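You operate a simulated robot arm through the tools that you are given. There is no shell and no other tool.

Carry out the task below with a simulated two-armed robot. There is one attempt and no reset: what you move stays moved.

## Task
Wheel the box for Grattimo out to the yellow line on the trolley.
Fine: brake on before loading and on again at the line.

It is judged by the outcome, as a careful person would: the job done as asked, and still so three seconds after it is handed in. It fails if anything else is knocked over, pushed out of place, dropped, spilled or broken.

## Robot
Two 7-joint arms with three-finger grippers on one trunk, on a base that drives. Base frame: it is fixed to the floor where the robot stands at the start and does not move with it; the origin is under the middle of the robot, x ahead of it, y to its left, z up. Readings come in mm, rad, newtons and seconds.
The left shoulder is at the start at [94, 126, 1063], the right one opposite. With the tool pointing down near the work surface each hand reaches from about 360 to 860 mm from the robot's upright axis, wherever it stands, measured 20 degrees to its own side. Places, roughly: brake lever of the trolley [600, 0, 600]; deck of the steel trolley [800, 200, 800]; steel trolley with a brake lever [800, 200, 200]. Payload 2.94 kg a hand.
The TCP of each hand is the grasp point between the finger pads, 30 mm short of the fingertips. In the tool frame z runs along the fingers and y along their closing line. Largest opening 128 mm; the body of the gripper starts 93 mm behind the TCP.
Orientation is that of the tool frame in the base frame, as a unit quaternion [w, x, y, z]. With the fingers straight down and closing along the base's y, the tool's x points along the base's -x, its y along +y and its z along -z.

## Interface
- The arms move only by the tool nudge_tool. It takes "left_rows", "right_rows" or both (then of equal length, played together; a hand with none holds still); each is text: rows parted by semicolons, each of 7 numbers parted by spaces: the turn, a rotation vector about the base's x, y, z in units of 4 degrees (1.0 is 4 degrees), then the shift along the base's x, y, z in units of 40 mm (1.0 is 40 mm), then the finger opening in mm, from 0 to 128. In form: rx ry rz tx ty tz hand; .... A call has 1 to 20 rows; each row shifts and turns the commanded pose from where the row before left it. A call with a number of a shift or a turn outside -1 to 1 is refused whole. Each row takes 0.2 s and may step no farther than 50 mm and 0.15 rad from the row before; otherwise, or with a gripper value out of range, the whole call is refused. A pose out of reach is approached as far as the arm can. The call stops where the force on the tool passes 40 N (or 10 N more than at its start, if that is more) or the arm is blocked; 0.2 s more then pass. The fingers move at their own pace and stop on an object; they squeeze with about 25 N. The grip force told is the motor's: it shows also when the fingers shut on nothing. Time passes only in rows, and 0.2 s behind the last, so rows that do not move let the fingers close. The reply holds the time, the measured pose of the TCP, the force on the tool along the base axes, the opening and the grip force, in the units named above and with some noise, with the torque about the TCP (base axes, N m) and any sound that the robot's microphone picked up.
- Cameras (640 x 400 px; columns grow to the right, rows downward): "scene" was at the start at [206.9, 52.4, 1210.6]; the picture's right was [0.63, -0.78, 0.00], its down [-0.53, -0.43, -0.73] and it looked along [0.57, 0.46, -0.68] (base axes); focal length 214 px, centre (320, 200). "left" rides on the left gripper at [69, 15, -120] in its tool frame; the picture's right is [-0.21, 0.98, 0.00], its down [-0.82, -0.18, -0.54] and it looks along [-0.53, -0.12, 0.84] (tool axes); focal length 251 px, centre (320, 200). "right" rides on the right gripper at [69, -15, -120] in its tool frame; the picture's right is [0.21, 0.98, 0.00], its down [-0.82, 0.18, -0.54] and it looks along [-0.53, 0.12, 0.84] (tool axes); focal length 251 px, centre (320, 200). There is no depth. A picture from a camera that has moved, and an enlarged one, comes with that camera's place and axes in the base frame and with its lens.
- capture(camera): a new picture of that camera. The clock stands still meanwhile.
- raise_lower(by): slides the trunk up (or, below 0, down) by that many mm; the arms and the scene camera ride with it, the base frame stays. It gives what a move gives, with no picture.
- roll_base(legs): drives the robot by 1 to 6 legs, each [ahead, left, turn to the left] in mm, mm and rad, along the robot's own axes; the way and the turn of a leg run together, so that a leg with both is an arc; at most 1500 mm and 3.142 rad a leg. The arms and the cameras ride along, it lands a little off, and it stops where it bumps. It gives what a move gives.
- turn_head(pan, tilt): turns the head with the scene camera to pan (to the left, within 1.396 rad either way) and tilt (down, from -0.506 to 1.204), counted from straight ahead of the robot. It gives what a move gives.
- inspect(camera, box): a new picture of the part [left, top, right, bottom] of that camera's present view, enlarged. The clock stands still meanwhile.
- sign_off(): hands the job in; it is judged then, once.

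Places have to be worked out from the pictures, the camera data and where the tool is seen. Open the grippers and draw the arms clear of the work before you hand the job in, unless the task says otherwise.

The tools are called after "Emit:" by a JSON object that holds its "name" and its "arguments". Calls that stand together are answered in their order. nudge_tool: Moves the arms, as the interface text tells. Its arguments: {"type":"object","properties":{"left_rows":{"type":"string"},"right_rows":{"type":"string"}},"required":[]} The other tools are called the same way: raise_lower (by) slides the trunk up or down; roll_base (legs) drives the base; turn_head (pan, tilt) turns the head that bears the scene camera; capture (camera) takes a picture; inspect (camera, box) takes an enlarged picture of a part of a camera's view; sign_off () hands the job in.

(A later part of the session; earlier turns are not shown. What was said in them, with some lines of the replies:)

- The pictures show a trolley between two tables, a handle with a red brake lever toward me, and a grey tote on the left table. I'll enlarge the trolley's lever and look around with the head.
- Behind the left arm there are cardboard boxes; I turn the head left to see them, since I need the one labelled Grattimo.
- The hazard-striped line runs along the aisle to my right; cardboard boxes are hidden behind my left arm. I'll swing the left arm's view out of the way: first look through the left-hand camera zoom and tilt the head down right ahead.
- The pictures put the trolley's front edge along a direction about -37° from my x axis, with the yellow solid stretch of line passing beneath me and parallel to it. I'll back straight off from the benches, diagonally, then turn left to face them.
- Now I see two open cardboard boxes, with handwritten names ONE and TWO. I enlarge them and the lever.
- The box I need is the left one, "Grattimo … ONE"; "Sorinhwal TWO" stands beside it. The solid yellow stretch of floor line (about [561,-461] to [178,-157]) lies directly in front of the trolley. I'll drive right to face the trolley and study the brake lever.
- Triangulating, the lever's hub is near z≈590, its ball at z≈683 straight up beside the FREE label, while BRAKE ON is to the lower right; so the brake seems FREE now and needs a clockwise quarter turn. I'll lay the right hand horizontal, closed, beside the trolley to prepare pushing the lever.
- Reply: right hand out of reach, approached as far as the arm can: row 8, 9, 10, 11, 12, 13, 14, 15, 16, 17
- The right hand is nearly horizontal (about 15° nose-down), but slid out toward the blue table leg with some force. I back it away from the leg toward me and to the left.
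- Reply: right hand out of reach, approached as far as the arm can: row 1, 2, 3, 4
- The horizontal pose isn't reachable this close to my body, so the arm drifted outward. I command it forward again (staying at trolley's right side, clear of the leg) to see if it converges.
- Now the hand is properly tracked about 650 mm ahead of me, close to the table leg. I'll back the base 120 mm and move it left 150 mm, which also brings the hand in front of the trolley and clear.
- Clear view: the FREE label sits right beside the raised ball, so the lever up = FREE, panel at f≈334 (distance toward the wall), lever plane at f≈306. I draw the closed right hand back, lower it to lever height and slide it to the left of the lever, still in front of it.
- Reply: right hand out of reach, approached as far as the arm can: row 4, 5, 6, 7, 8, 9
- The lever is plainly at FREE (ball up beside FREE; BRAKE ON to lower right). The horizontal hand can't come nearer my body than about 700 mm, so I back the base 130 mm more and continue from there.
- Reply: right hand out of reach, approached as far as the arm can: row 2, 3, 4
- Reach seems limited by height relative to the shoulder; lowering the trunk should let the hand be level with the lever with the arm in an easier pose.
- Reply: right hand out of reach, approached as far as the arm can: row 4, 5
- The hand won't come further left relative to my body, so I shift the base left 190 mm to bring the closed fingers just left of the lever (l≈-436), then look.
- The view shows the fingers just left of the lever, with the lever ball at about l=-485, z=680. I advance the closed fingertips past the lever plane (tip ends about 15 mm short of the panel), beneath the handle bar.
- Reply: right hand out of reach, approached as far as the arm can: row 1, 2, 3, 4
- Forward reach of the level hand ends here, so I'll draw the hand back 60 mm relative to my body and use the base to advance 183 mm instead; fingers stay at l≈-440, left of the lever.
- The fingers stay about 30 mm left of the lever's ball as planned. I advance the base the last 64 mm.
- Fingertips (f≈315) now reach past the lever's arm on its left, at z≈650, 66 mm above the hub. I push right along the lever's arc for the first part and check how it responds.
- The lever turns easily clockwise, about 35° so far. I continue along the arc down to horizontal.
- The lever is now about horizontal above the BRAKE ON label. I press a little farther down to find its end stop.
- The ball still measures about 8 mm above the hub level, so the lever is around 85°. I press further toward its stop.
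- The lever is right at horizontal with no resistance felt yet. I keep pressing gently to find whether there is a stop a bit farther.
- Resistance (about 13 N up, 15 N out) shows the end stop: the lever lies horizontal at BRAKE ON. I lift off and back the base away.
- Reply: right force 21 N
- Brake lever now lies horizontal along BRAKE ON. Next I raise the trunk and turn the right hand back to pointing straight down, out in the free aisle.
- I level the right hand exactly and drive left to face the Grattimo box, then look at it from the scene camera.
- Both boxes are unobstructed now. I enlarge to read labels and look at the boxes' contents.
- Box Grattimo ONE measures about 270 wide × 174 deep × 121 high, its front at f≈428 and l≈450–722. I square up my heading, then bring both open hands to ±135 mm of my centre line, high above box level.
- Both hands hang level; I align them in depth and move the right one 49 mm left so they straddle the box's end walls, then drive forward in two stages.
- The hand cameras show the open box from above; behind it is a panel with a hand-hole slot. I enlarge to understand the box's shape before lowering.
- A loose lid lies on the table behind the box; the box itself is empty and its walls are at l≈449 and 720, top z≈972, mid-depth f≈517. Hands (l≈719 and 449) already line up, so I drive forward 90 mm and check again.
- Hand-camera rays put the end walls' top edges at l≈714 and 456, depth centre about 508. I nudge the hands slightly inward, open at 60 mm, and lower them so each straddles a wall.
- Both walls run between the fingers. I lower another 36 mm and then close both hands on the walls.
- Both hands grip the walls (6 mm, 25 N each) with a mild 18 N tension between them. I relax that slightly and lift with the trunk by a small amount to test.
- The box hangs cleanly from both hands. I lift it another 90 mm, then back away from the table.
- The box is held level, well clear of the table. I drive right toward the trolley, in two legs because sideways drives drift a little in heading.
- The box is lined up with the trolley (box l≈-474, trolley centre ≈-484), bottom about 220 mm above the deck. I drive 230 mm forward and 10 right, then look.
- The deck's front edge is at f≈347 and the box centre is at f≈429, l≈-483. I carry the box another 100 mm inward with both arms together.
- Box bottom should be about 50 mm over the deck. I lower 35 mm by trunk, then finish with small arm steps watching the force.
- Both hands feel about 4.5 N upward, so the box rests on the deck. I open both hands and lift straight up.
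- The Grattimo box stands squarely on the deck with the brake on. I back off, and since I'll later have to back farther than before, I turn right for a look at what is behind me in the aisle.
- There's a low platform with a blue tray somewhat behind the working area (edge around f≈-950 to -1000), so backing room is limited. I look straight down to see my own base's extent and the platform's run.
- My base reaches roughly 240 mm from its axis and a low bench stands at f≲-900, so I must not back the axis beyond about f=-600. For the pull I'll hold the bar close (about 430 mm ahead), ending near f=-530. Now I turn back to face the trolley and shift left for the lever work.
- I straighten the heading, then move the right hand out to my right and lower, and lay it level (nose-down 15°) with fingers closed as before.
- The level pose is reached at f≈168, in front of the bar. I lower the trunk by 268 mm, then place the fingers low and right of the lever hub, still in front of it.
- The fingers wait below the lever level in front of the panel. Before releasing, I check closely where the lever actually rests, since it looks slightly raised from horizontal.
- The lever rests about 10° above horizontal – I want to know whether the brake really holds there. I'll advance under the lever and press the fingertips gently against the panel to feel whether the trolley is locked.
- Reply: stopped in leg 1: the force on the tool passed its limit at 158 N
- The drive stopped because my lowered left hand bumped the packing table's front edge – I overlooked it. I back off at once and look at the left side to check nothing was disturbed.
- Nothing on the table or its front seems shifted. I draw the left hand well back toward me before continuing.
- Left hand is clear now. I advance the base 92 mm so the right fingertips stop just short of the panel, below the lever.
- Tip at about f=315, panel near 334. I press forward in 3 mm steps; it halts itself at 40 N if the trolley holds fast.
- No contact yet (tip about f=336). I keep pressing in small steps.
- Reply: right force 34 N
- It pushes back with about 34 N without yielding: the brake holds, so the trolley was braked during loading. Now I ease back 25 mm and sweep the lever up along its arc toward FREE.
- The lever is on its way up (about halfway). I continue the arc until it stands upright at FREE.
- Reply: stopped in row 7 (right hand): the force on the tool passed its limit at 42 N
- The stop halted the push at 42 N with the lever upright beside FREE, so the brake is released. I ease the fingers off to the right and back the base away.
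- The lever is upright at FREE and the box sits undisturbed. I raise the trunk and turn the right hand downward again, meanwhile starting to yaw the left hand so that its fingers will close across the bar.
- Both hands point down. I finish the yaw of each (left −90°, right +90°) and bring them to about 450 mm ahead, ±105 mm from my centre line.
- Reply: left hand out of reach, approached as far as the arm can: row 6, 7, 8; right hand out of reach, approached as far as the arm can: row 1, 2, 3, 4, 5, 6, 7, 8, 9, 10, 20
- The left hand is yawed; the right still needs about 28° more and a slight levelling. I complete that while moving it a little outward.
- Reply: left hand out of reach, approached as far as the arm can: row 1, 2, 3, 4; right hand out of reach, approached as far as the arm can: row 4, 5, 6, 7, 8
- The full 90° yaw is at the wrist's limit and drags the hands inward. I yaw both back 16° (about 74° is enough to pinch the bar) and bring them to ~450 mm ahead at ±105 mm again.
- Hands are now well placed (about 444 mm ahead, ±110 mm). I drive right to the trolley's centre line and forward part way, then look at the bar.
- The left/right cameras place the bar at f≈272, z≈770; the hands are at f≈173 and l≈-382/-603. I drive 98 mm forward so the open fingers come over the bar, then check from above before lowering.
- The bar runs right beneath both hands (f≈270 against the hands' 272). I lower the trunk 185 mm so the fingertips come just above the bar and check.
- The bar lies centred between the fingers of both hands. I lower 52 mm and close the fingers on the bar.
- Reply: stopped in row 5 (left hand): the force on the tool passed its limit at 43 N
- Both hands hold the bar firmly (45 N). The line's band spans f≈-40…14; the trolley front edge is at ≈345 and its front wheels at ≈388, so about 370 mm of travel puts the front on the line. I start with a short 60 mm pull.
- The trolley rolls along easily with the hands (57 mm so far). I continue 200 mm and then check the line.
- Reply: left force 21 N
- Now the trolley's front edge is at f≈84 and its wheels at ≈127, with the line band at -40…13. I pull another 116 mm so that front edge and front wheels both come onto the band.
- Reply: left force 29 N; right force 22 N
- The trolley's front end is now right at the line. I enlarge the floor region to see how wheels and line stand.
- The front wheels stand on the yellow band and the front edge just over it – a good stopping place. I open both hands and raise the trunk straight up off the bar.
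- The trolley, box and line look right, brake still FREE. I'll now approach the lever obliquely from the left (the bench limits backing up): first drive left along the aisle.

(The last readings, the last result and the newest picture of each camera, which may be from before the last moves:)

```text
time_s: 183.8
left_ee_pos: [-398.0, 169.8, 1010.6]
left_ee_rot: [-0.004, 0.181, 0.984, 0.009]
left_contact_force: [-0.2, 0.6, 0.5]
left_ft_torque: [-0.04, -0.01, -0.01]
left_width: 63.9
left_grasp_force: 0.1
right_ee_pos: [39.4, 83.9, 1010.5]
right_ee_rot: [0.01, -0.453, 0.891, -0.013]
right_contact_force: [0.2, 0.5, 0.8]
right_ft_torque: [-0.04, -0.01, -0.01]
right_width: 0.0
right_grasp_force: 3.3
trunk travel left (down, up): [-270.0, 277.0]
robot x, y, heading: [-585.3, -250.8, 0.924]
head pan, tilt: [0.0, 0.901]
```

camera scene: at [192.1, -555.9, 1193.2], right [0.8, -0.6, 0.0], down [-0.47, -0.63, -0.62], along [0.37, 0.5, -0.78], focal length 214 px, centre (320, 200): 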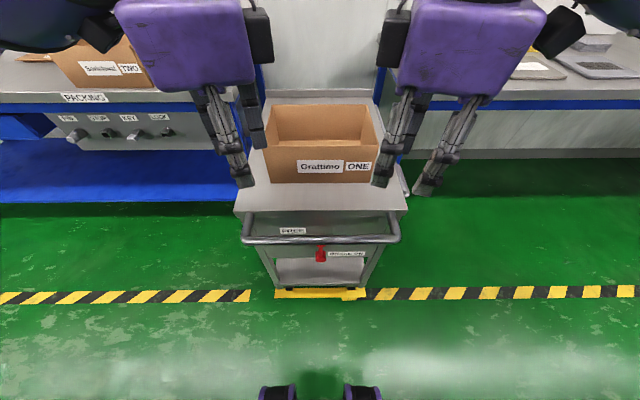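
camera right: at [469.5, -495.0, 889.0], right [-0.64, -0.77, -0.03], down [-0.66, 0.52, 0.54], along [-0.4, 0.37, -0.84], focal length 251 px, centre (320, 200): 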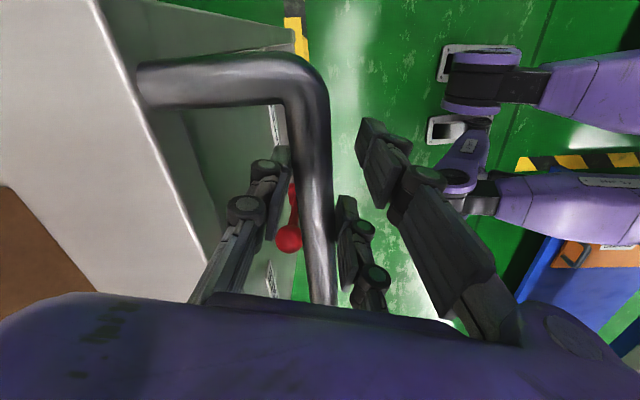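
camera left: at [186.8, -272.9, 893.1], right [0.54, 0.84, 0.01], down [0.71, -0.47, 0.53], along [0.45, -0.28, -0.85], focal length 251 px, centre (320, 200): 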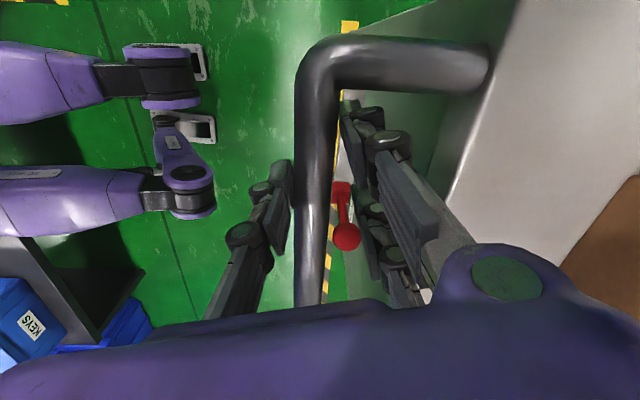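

The right hand is back at its plain downward pose. I pitch it level again, lowering 100 mm and moving slightly outward and forward, fingers closed.

Emit:
{"name": "nudge_tool", "arguments": {"right_rows": "0 0 0 0.1 0.13 -0.8 0; 0 0 0 0.3 0.4 -0.8 0; 0 0 0 0.3 0.4 -0.8 0; 0 0 0 0.3 -0.22 0 0; 1 -0.746 0 0 0 0 0; 1 -0.746 0 0 0 0 0; 1 -0.746 0 0 0 0 0; 1 -0.746 0 0 0 0 0; 1 -0.746 0 0 0 0 0; 1 -0.746 0 0 0 0 0; 1 -0.746 0 0 0 0 0; 1 -0.746 0 0 0 0 0; 1 -0.746 0 0 0 0 0; 1 -0.746 0 0 0 0 0; 1 -0.746 0 0 0 0 0; 1 -0.746 0 0 0 0 0; 1 -0.746 0 0 0 0 0; 1 -0.746 0 0 0 0 0; 1 -0.746 0 0 0 0 0"}}

Emit:
{"name": "turn_head", "arguments": {"pan": -0.3, "tilt": 0.7}}

```text
time_s: 187.8
left_ee_pos: [-397.0, 169.5, 1011.9]
left_ee_rot: [-0.005, 0.18, 0.984, 0.009]
left_contact_force: [0.0, -0.3, 0.1]
left_ft_torque: [-0.02, 0.03, -0.01]
left_width: 63.8
left_grasp_force: 0.1
right_ee_pos: [79.5, 112.0, 914.0]
right_ee_rot: [0.473, -0.379, 0.765, 0.218]
right_contact_force: [0.4, -0.4, 0.3]
right_ft_torque: [-0.03, -0.02, -0.05]
right_width: 0.0
right_grasp_force: 3.3
right hand out of reach, approached as far as the arm can: row 18, 19
trunk travel left (down, up): [-270.0, 277.0]
robot x, y, heading: [-580.6, -252.1, 0.925]
head pan, tilt: [0.0, 0.901]
```

```text
time_s: 188.6
left_ee_pos: [-396.4, 170.2, 1011.7]
left_ee_rot: [-0.005, 0.18, 0.984, 0.008]
left_contact_force: [0.0, 0.5, 0.3]
left_ft_torque: [-0.02, -0.02, 0.03]
left_width: 64.2
left_grasp_force: 0.1
right_ee_pos: [80.4, 111.7, 914.9]
right_ee_rot: [0.472, -0.379, 0.765, 0.218]
right_contact_force: [-0.5, 0.5, -0.2]
right_ft_torque: [0.03, 0.01, -0.01]
right_width: 0.0
right_grasp_force: 3.2
trunk travel left (down, up): [-270.0, 277.0]
robot x, y, heading: [-580.6, -254.5, 0.924]
head pan, tilt: [-0.3, 0.7]
```

The hand is 27° nose-down; it needs to be flatter. Moving it 40 mm further forward should allow the rest of the pitch.

Emit:
{"name": "nudge_tool", "arguments": {"right_rows": "0 0 0 0.3 0.4 0 0; 0 0 0 0.3 0.4 0 0; 1 -0.746 0 0 0 0 0; 1 -0.746 0 0 0 0 0; 0.5 -0.373 0 0 0 0 0"}}

Emit:
{"name": "roll_base", "arguments": {"legs": [[0, 0, -0.75]]}}

Emit:
{"name": "capture", "arguments": {"camera": "scene"}}

Emit:
{"name": "capture", "arguments": {"camera": "right"}}

```text
time_s: 189.8
left_ee_pos: [-396.2, 168.7, 1010.6]
left_ee_rot: [-0.006, 0.181, 0.983, 0.009]
left_contact_force: [0.2, 0.0, 0.6]
left_ft_torque: [0.01, -0.02, 0.0]
left_width: 64.0
left_grasp_force: 0.1
right_ee_pos: [95.9, 151.0, 908.2]
right_ee_rot: [0.473, -0.383, 0.76, 0.229]
right_contact_force: [0.4, -0.4, 0.3]
right_ft_torque: [-0.01, 0.01, 0.0]
right_width: 0.1
right_grasp_force: 2.2
right hand out of reach, approached as far as the arm can: row 3, 4, 5
trunk travel left (down, up): [-270.0, 277.0]
robot x, y, heading: [-583.4, -252.1, 0.923]
head pan, tilt: [-0.3, 0.7]
```

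```text
time_s: 192.2
left_ee_pos: [-156.4, -74.5, 1011.4]
left_ee_rot: [-0.001, 0.533, 0.846, 0.01]
left_contact_force: [0.5, 0.4, -0.5]
left_ft_torque: [-0.02, 0.0, 0.02]
left_width: 64.1
left_grasp_force: 0.0
right_ee_pos: [186.7, -426.4, 908.1]
right_ee_rot: [0.524, -0.074, 0.848, 0.037]
right_contact_force: [-0.8, -0.3, -0.7]
right_ft_torque: [0.02, -0.04, 0.02]
right_width: 0.1
right_grasp_force: 2.8
trunk travel left (down, up): [-270.0, 277.0]
robot x, y, heading: [-581.9, -251.5, 0.166]
head pan, tilt: [-0.3, 0.7]
```

```text
taken
camera scene: at [-355.5, -240.6, 1209.4], right [-0.14, -0.99, 0.0], down [-0.64, 0.09, -0.76], along [0.76, -0.1, -0.64], focal length 214 px, centre (320, 200)
```

scene: 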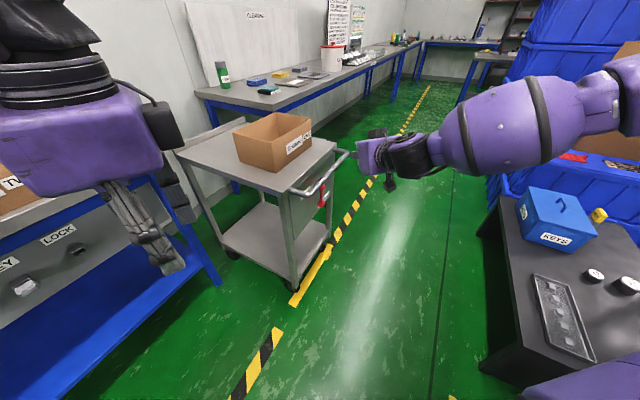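

```text
taken
camera right: at [51.2, -463.9, 900.2], right [-0.25, 0.95, -0.21], down [-0.15, 0.17, 0.97], along [0.96, 0.28, 0.09], focal length 251 px, centre (320, 200)
```

right: 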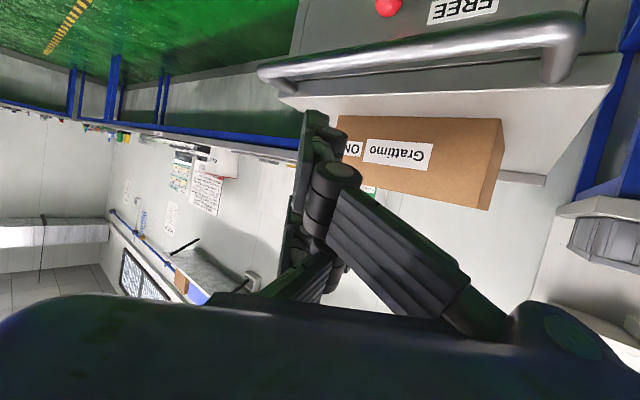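

From here I see the trolley's front leg right at the yellow line, and the right hand in front of the bar, but still 27° nose-down. I move the hand slightly outward and up, then pitch it flatter.

Emit:
{"name": "nudge_tool", "arguments": {"right_rows": "0 0 0 0.08 -0.49 0 0; 0 0 0 0.08 -0.49 0.3 0; 0.17 -1 0 0 0 0 0; 0.17 -1 0 0 0 0 0; 0.17 -1 0 0 0 0 0"}}

```text
time_s: 193.4
left_ee_pos: [-158.0, -74.8, 1010.5]
left_ee_rot: [0.0, 0.533, 0.846, 0.009]
left_contact_force: [0.5, -0.2, 0.7]
left_ft_torque: [0.02, -0.03, -0.02]
left_width: 64.0
left_grasp_force: 0.0
right_ee_pos: [193.8, -462.6, 925.0]
right_ee_rot: [0.545, -0.073, 0.835, 0.039]
right_contact_force: [0.1, -0.7, 0.5]
right_ft_torque: [-0.03, -0.02, 0.02]
right_width: 0.2
right_grasp_force: 2.9
right hand out of reach, approached as far as the arm can: row 3, 4, 5
trunk travel left (down, up): [-270.0, 277.0]
robot x, y, heading: [-580.0, -248.8, 0.159]
head pan, tilt: [-0.3, 0.7]
```

Pitch is now about 24° – good enough when working lower on the lever. I lower the trunk 262 mm and retract the hand 70 mm along its own direction to have reach in hand.

Emit:
{"name": "raise_lower", "arguments": {"by": -262}}

Emit:
{"name": "nudge_tool", "arguments": {"right_rows": "0 0 0 -0.86 -0.14 -0.25 0; 0 0 0 -0.86 -0.14 -0.25 0"}}

Emit:
{"name": "capture", "arguments": {"camera": "scene"}}

Emit:
{"name": "capture", "arguments": {"camera": "right"}}

```text
time_s: 196.1
left_ee_pos: [-156.9, -74.3, 749.4]
left_ee_rot: [-0.001, 0.532, 0.846, 0.009]
left_contact_force: [0.7, -0.2, -0.4]
left_ft_torque: [-0.02, -0.03, 0.0]
left_width: 64.0
left_grasp_force: 0.1
right_ee_pos: [193.7, -461.5, 660.7]
right_ee_rot: [0.544, -0.074, 0.835, 0.041]
right_contact_force: [0.9, 0.0, -0.2]
right_ft_torque: [0.02, -0.03, 0.01]
right_width: 0.0
right_grasp_force: 3.3
trunk travel left (down, up): [-8.0, 539.0]
robot x, y, heading: [-579.5, -247.8, 0.156]
head pan, tilt: [-0.3, 0.7]
```

```text
time_s: 196.7
left_ee_pos: [-157.2, -73.7, 748.7]
left_ee_rot: [-0.001, 0.533, 0.846, 0.011]
left_contact_force: [0.6, 0.5, 0.5]
left_ft_torque: [0.0, 0.02, 0.03]
left_width: 64.1
left_grasp_force: 0.1
right_ee_pos: [124.8, -473.4, 641.9]
right_ee_rot: [0.544, -0.075, 0.834, 0.041]
right_contact_force: [0.7, 0.5, -0.6]
right_ft_torque: [0.03, -0.04, -0.04]
right_width: 0.2
right_grasp_force: 2.7
trunk travel left (down, up): [-8.0, 539.0]
robot x, y, heading: [-584.4, -252.6, 0.16]
head pan, tilt: [-0.3, 0.7]
```

```text
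taken
camera scene: at [-269.4, -227.0, 934.2], right [-0.14, -0.99, 0.0], down [-0.63, 0.09, -0.77], along [0.76, -0.11, -0.64], focal length 214 px, centre (320, 200)
```

scene: 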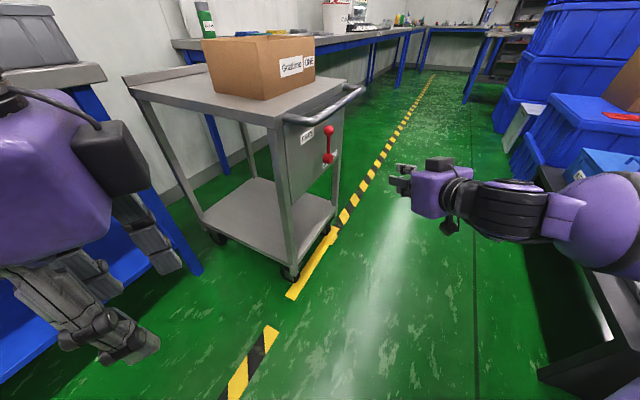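

```text
taken
camera right: at [-10.2, -512.2, 627.4], right [-0.25, 0.95, -0.21], down [-0.19, 0.16, 0.97], along [0.95, 0.28, 0.14], focal length 251 px, centre (320, 200)
```

right: 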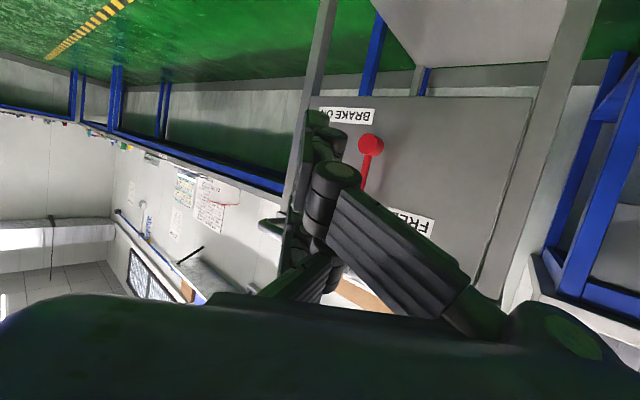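

I locate the lever hub at about f=-64, l=-487, z=585 (panel ≈ -26), so the lever is where expected after the 370 mm pull. I drive left 122 mm and ahead 150 mm so the fingers slip under the bar toward the lever's left side, then check.

Emit:
{"name": "roll_base", "arguments": {"legs": [[0, 122, 0], [140, 0, 0]]}}

Emit:
{"name": "capture", "arguments": {"camera": "scene"}}

Emit:
{"name": "capture", "arguments": {"camera": "right"}}

```text
time_s: 199.3
left_ee_pos: [-39.6, 65.1, 749.4]
left_ee_rot: [-0.001, 0.535, 0.845, 0.01]
left_contact_force: [0.7, -0.8, -0.1]
left_ft_torque: [0.02, 0.03, -0.01]
left_width: 64.0
left_grasp_force: 0.0
right_ee_pos: [241.9, -335.1, 640.9]
right_ee_rot: [0.544, -0.073, 0.835, 0.04]
right_contact_force: [0.6, -0.2, 0.1]
right_ft_torque: [0.02, 0.0, -0.02]
right_width: 0.0
right_grasp_force: 3.2
trunk travel left (down, up): [-8.0, 539.0]
robot x, y, heading: [-464.1, -114.4, 0.161]
head pan, tilt: [-0.3, 0.7]
```

```text
taken
camera scene: at [-151.0, -86.2, 933.6], right [-0.14, -0.99, 0.0], down [-0.64, 0.09, -0.76], along [0.76, -0.11, -0.64], focal length 214 px, centre (320, 200)
```

scene: 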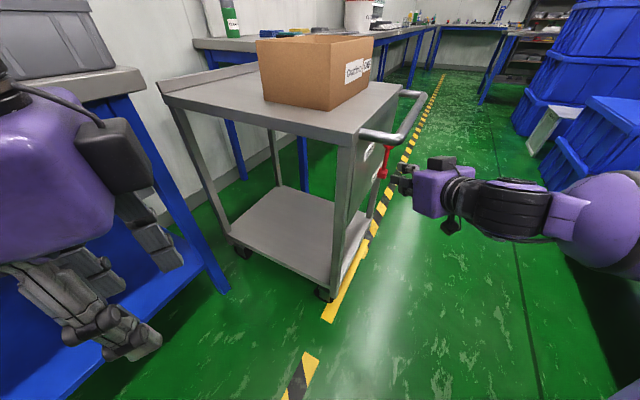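

```text
taken
camera right: at [107.4, -372.8, 626.9], right [-0.25, 0.95, -0.21], down [-0.19, 0.16, 0.97], along [0.95, 0.28, 0.14], focal length 251 px, centre (320, 200)
```

right: 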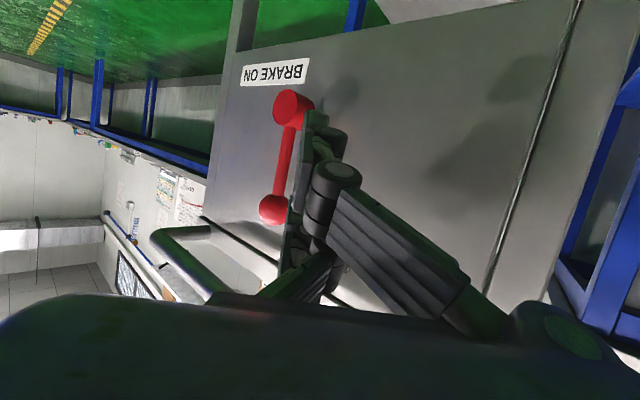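

The fingers are lined up just left of the lever. I advance the last 74 mm.

Emit:
{"name": "roll_base", "arguments": {"legs": [[74, 0, 0]]}}

Emit:
{"name": "capture", "arguments": {"camera": "right"}}

Emit:
{"name": "inspect", "arguments": {"camera": "scene", "box": [330, 80, 490, 260]}}

```text
time_s: 200.3
left_ee_pos: [34.8, 78.9, 748.2]
left_ee_rot: [-0.001, 0.533, 0.846, 0.01]
left_contact_force: [-0.9, 0.1, 0.4]
left_ft_torque: [-0.02, 0.03, -0.01]
left_width: 64.0
left_grasp_force: 0.1
right_ee_pos: [315.7, -321.5, 641.9]
right_ee_rot: [0.543, -0.073, 0.835, 0.04]
right_contact_force: [0.4, 0.3, -0.2]
right_ft_torque: [-0.01, 0.03, -0.01]
right_width: 0.0
right_grasp_force: 3.3
trunk travel left (down, up): [-8.0, 539.0]
robot x, y, heading: [-388.7, -101.3, 0.165]
head pan, tilt: [-0.3, 0.7]
```

```text
taken
camera right: at [181.2, -359.8, 626.8], right [-0.25, 0.95, -0.21], down [-0.19, 0.16, 0.97], along [0.95, 0.28, 0.14], focal length 251 px, centre (320, 200)
```

right: 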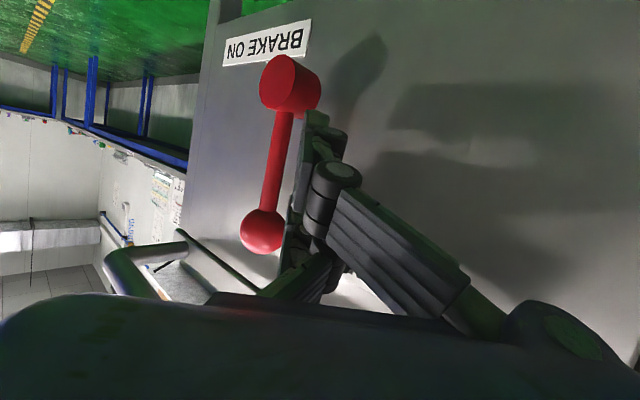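

```text
2.22 times, centred on (410, 170) of scene
camera zoom: at [-77.7, -73.6, 933.6], right [-0.14, -0.99, 0.0], down [-0.64, 0.09, -0.76], along [0.76, -0.11, -0.64], focal length 477 px, centre (120, 267)
```

zoom: 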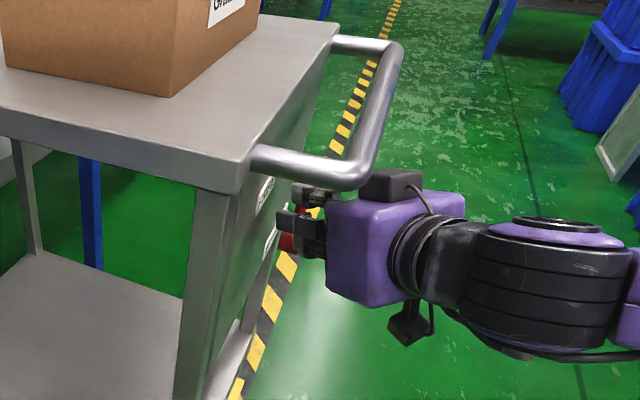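

Fingers now rest just left of the lever with tips past its plane. I push it clockwise along its arc, first half.

Emit:
{"name": "nudge_tool", "arguments": {"right_rows": "0 0 0 0.34 -0.254 -0.07 0; 0 0 0 0.275 -0.205 0.067 0; 0 0 0 0.287 -0.214 -0.022 0; 0 0 0 0.281 -0.209 -0.11 0"}}

Emit:
{"name": "capture", "arguments": {"camera": "right"}}

Emit:
{"name": "inspect", "arguments": {"camera": "scene", "box": [330, 80, 490, 260]}}

```text
time_s: 201.3
left_ee_pos: [33.9, 78.5, 749.1]
left_ee_rot: [-0.001, 0.534, 0.846, 0.01]
left_contact_force: [-0.5, -0.1, 0.0]
left_ft_torque: [0.01, -0.01, 0.0]
left_width: 64.1
left_grasp_force: 0.0
right_ee_pos: [361.8, -357.2, 636.1]
right_ee_rot: [0.544, -0.073, 0.835, 0.04]
right_contact_force: [-4.8, -1.7, -0.3]
right_ft_torque: [-0.09, 0.11, -0.04]
right_width: 0.4
right_grasp_force: 3.0
trunk travel left (down, up): [-8.0, 539.0]
robot x, y, heading: [-395.8, -103.9, 0.164]
head pan, tilt: [-0.3, 0.7]
```

```text
taken
camera right: at [227.9, -395.8, 621.5], right [-0.25, 0.95, -0.21], down [-0.19, 0.16, 0.97], along [0.95, 0.28, 0.14], focal length 251 px, centre (320, 200)
```

right: 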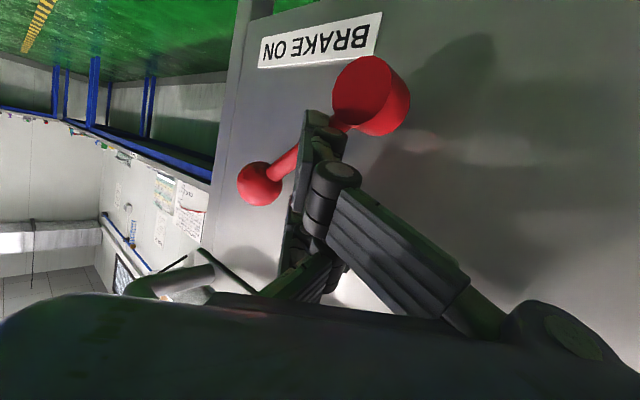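

```text
2.22 times, centred on (410, 170) of scene
camera zoom: at [-78.5, -74.1, 933.9], right [-0.14, -0.99, 0.0], down [-0.64, 0.09, -0.77], along [0.76, -0.11, -0.64], focal length 477 px, centre (120, 267)
```

zoom: 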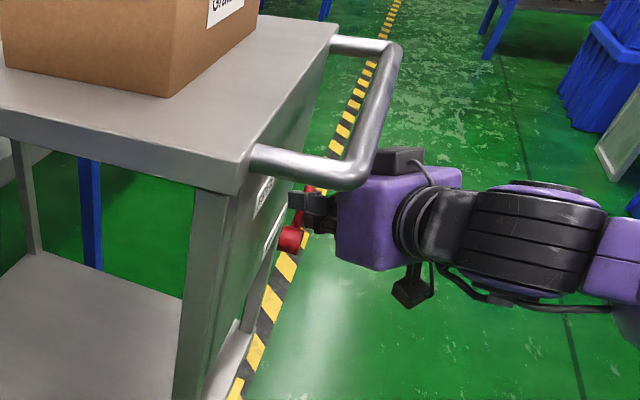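

The lever is about half-way over. I continue the second half of the arc down to horizontal.

Emit:
{"name": "nudge_tool", "arguments": {"right_rows": "0 0 0 0.2565 -0.191 -0.19 0; 0 0 0 0.21 -0.157 -0.26 0; 0 0 0 0.154 -0.115 -0.31 0; 0 0 0 0 0 -0.12 0; 0 0 0 0 0 -0.12 0"}}

Emit:
{"name": "capture", "arguments": {"camera": "right"}}

Emit:
{"name": "inspect", "arguments": {"camera": "scene", "box": [330, 80, 490, 260]}}

```text
time_s: 202.6
left_ee_pos: [31.7, 79.7, 750.5]
left_ee_rot: [0.0, 0.533, 0.846, 0.01]
left_contact_force: [-0.1, -0.2, 0.5]
left_ft_torque: [-0.03, 0.0, -0.02]
left_width: 64.1
left_grasp_force: 0.0
right_ee_pos: [389.8, -373.9, 602.1]
right_ee_rot: [0.549, -0.075, 0.831, 0.04]
right_contact_force: [5.6, 0.3, 24.6]
right_ft_torque: [0.11, -0.16, -0.02]
right_width: 6.0
right_grasp_force: 3.3
trunk travel left (down, up): [-8.0, 539.0]
robot x, y, heading: [-388.8, -100.8, 0.169]
head pan, tilt: [-0.3, 0.7]
```

```text
taken
camera right: at [254.7, -412.7, 586.2], right [-0.25, 0.94, -0.21], down [-0.2, 0.16, 0.97], along [0.95, 0.28, 0.15], focal length 251 px, centre (320, 200)
```

right: 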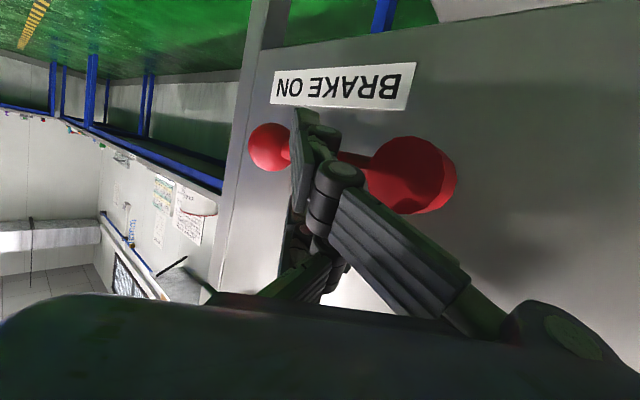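

```text
2.22 times, centred on (410, 170) of scene
camera zoom: at [-79.6, -72.9, 934.3], right [-0.14, -0.99, 0.0], down [-0.64, 0.09, -0.77], along [0.76, -0.11, -0.64], focal length 477 px, centre (120, 267)
```

zoom: 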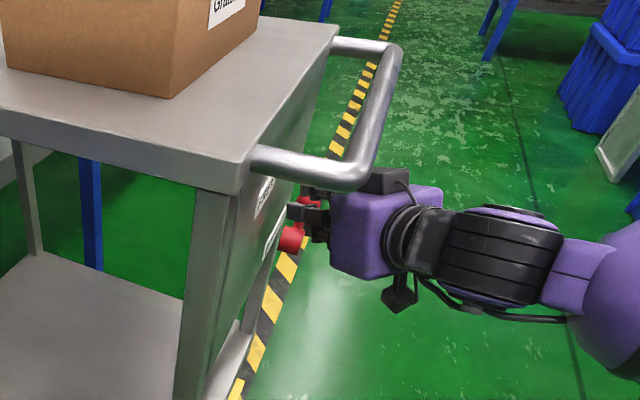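

The hand feels 24 N upward: the lever is against its BRAKE ON stop. I lift off slightly, back straight out along the hand's direction and look.

Emit:
{"name": "nudge_tool", "arguments": {"right_rows": "0 0 0 0 0 0.15 0; 0 0 0 0 0 0.2 0"}}

Emit:
{"name": "roll_base", "arguments": {"legs": [[-200, 0, 0]]}}

Emit:
{"name": "capture", "arguments": {"camera": "scene"}}

Emit:
{"name": "inspect", "arguments": {"camera": "scene", "box": [270, 80, 430, 300]}}

Emit:
{"name": "capture", "arguments": {"camera": "right"}}

```text
time_s: 203.2
left_ee_pos: [33.9, 78.2, 748.9]
left_ee_rot: [-0.001, 0.534, 0.846, 0.01]
left_contact_force: [-0.5, -0.2, -0.1]
left_ft_torque: [-0.01, -0.01, 0.0]
left_width: 64.1
left_grasp_force: 0.0
right_ee_pos: [385.7, -376.3, 605.5]
right_ee_rot: [0.54, -0.072, 0.838, 0.04]
right_contact_force: [-2.2, 0.1, -1.4]
right_ft_torque: [0.01, 0.1, 0.0]
right_width: 5.7
right_grasp_force: 2.7
trunk travel left (down, up): [-8.0, 539.0]
robot x, y, heading: [-391.5, -102.6, 0.16]
head pan, tilt: [-0.3, 0.7]
```

```text
time_s: 204.7
left_ee_pos: [-162.4, 47.0, 748.7]
left_ee_rot: [-0.001, 0.532, 0.847, 0.01]
left_contact_force: [0.3, -0.7, 0.0]
left_ft_torque: [0.01, 0.02, -0.01]
left_width: 63.7
left_grasp_force: 0.1
right_ee_pos: [192.2, -405.9, 608.9]
right_ee_rot: [0.545, -0.075, 0.834, 0.041]
right_contact_force: [-0.1, -0.1, 0.1]
right_ft_torque: [0.01, 0.0, 0.02]
right_width: 0.1
right_grasp_force: 3.8
trunk travel left (down, up): [-8.0, 539.0]
robot x, y, heading: [-587.2, -133.1, 0.165]
head pan, tilt: [-0.3, 0.7]
```

```text
taken
camera scene: at [-274.1, -105.2, 933.9], right [-0.13, -0.99, 0.0], down [-0.64, 0.09, -0.77], along [0.76, -0.1, -0.64], focal length 214 px, centre (320, 200)
```

scene: 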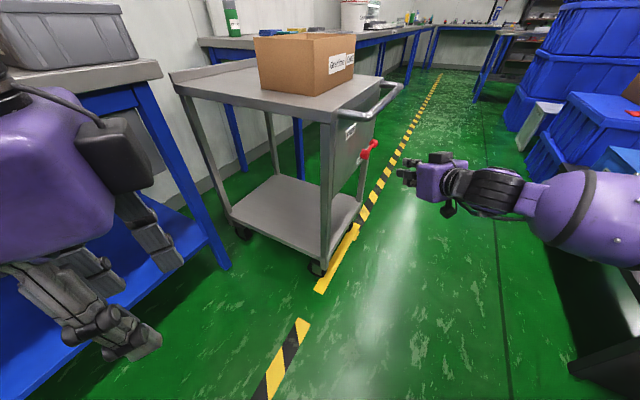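

```text
1.82 times, centred on (350, 190) of scene
camera zoom: at [-274.1, -105.2, 933.9], right [-0.13, -0.99, 0.0], down [-0.64, 0.09, -0.77], along [0.76, -0.1, -0.64], focal length 390 px, centre (266, 218)
```

zoom: 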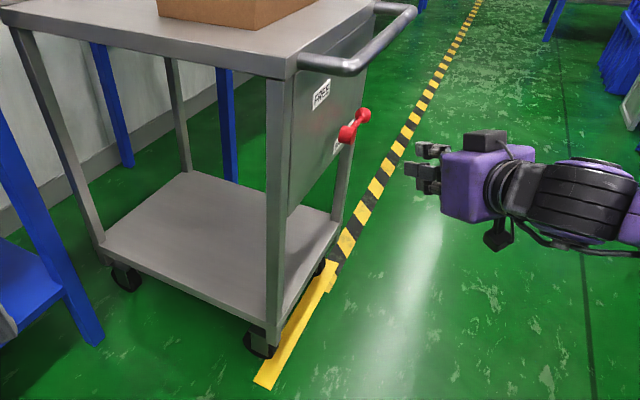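

```text
taken
camera right: at [57.9, -444.4, 595.5], right [-0.25, 0.95, -0.21], down [-0.19, 0.16, 0.97], along [0.95, 0.28, 0.14], focal length 251 px, centre (320, 200)
```

right: 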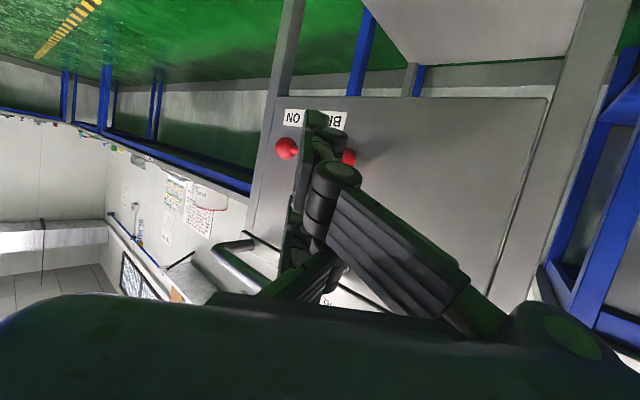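

The lever now lies horizontal at BRAKE ON (ball and hub both at z≈583), with the front wheels at the yellow line and the box on deck. I raise the trunk, open the right hand and draw both away from the trolley.

Emit:
{"name": "raise_lower", "arguments": {"by": 262}}

Emit:
{"name": "nudge_tool", "arguments": {"right_rows": "0 0 0 -0.86 -0.14 0 60; 0 0 0 -0.5 -0.08 0 100; 0 0 0 0 0 0 100; 0 0 0 0 0 0 100"}}

Emit:
{"name": "roll_base", "arguments": {"legs": [[-120, 0, 0]]}}

Emit:
{"name": "capture", "arguments": {"camera": "scene"}}

Emit:
{"name": "inspect", "arguments": {"camera": "scene", "box": [180, 60, 440, 320]}}

Emit:
{"name": "turn_head", "arguments": {"pan": 0.6, "tilt": 0.5}}

Emit:
{"name": "capture", "arguments": {"camera": "scene"}}

```text
time_s: 207.4
left_ee_pos: [-161.9, 47.8, 1011.3]
left_ee_rot: [-0.002, 0.532, 0.847, 0.009]
left_contact_force: [-0.5, -0.2, 0.6]
left_ft_torque: [-0.01, -0.01, 0.0]
left_width: 64.3
left_grasp_force: 0.1
right_ee_pos: [192.5, -405.8, 870.6]
right_ee_rot: [0.544, -0.075, 0.835, 0.041]
right_contact_force: [-0.6, -0.6, 0.2]
right_ft_torque: [-0.02, -0.01, 0.01]
right_width: 0.2
right_grasp_force: 3.0
trunk travel left (down, up): [-270.0, 277.0]
robot x, y, heading: [-584.5, -133.5, 0.164]
head pan, tilt: [-0.3, 0.7]
```

```text
time_s: 208.4
left_ee_pos: [-161.9, 46.5, 1010.7]
left_ee_rot: [0.0, 0.532, 0.847, 0.01]
left_contact_force: [-0.7, 0.7, 0.9]
left_ft_torque: [0.02, 0.01, 0.01]
left_width: 64.2
left_grasp_force: 0.1
right_ee_pos: [138.0, -412.8, 871.6]
right_ee_rot: [0.545, -0.075, 0.834, 0.041]
right_contact_force: [1.4, -0.7, 1.0]
right_ft_torque: [0.0, 0.0, 0.0]
right_width: 100.3
right_grasp_force: 0.1
trunk travel left (down, up): [-270.0, 277.0]
robot x, y, heading: [-585.2, -130.1, 0.16]
head pan, tilt: [-0.3, 0.7]
```

```text
time_s: 209.7
left_ee_pos: [-281.8, 25.6, 1011.5]
left_ee_rot: [-0.001, 0.534, 0.846, 0.01]
left_contact_force: [-0.2, -0.5, -0.2]
left_ft_torque: [0.0, -0.08, 0.04]
left_width: 63.8
left_grasp_force: 0.0
right_ee_pos: [17.6, -435.2, 872.7]
right_ee_rot: [0.544, -0.074, 0.835, 0.041]
right_contact_force: [-0.6, 0.4, 0.4]
right_ft_torque: [-0.02, 0.06, -0.01]
right_width: 99.8
right_grasp_force: 0.0
trunk travel left (down, up): [-270.0, 277.0]
robot x, y, heading: [-705.4, -150.9, 0.16]
head pan, tilt: [-0.3, 0.7]
```

```text
taken
camera scene: at [-480.6, -140.1, 1209.6], right [-0.14, -0.99, 0.0], down [-0.64, 0.09, -0.77], along [0.76, -0.11, -0.64], focal length 214 px, centre (320, 200)
```

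scene: 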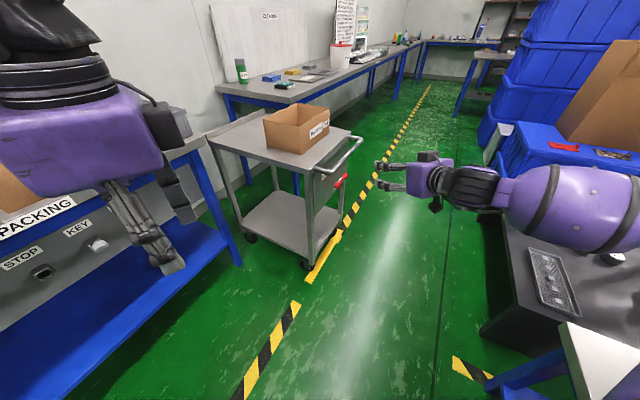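

```text
1.54 times, centred on (310, 190) of scene
camera zoom: at [-480.6, -140.1, 1209.6], right [-0.14, -0.99, 0.0], down [-0.64, 0.09, -0.77], along [0.76, -0.11, -0.64], focal length 330 px, centre (335, 215)
```

zoom: 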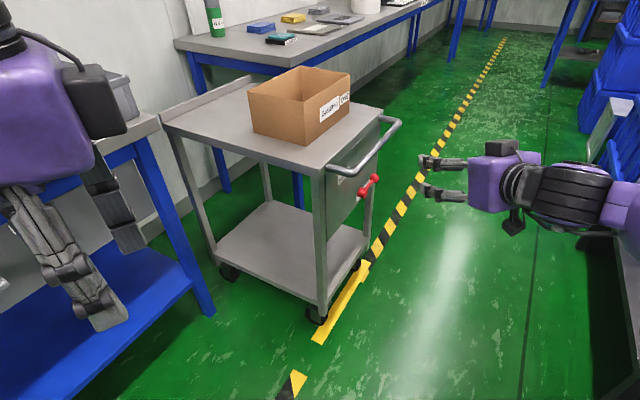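

```text
time_s: 210.9
left_ee_pos: [-280.6, 25.4, 1010.3]
left_ee_rot: [-0.001, 0.534, 0.846, 0.009]
left_contact_force: [0.2, 0.0, 0.3]
left_ft_torque: [0.03, 0.01, 0.0]
left_width: 63.9
left_grasp_force: 0.0
right_ee_pos: [18.6, -434.9, 871.9]
right_ee_rot: [0.544, -0.073, 0.835, 0.04]
right_contact_force: [0.0, 0.0, -0.2]
right_ft_torque: [-0.03, -0.02, -0.02]
right_width: 100.1
right_grasp_force: 0.0
trunk travel left (down, up): [-270.0, 277.0]
robot x, y, heading: [-707.3, -149.3, 0.162]
head pan, tilt: [0.6, 0.499]
```

```text
taken
camera scene: at [-498.0, -65.5, 1227.1], right [0.69, -0.72, 0.0], down [-0.35, -0.33, -0.88], along [0.64, 0.61, -0.48], focal length 214 px, centre (320, 200)
```

scene: 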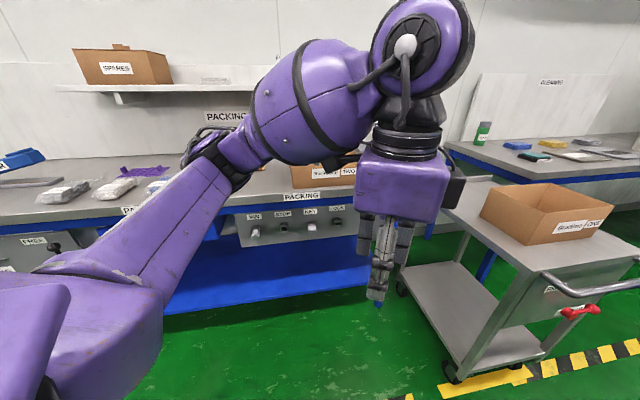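

The table items stay in place and the trolley stands at the line. One last close look at the lever and wheel before handing in.

Emit:
{"name": "inspect", "arguments": {"camera": "scene", "box": [390, 160, 640, 400]}}

```text
1.67 times, centred on (515, 280) of scene
camera zoom: at [-498.0, -65.5, 1227.1], right [0.69, -0.72, 0.0], down [-0.35, -0.33, -0.88], along [0.64, 0.61, -0.48], focal length 358 px, centre (-5, 67)
```

zoom: 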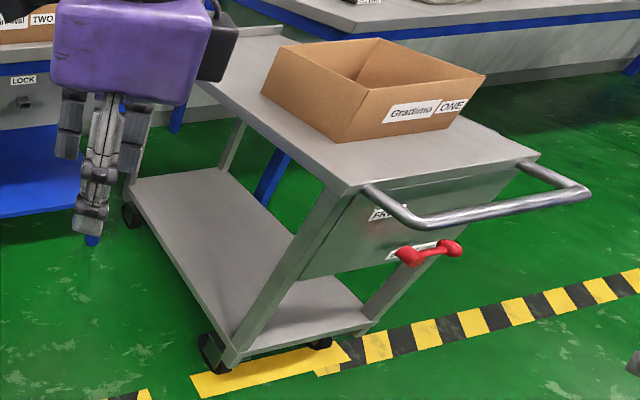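

The Grattimo box is on the trolley, the trolley's front stands over the yellow line, the brake lever is at BRAKE ON, and my hands are open and clear. I hand the job in.

Emit:
{"name": "sign_off", "arguments": {}}

```text
The job is handed in.
```

The Grattimo box is on the trolley deck, and the trolley stands with its front wheels on the yellow line and the brake on.

- **Brake before loading:** The lever was at FREE when I started, so I turned it to BRAKE ON before lifting the box. It settled about 10° short of horizontal. I tested it after loading, just before releasing it: the trolley held against a push of about 34 N.
- **Brake at the line:** I turned the lever back to BRAKE ON until it met its stop. It now lies horizontal, but I did not push-test it this time.
- **Bump:** While I was lining up to release the brake, my left hand hit the front of the packing table; the reading was 158 N. I backed off at once and saw nothing moved on the table or its front panel.
- **Left behind:** The loose lid behind the box was not part of the request, so I left it on the packing table.

Both hands are open and clear of the trolley.
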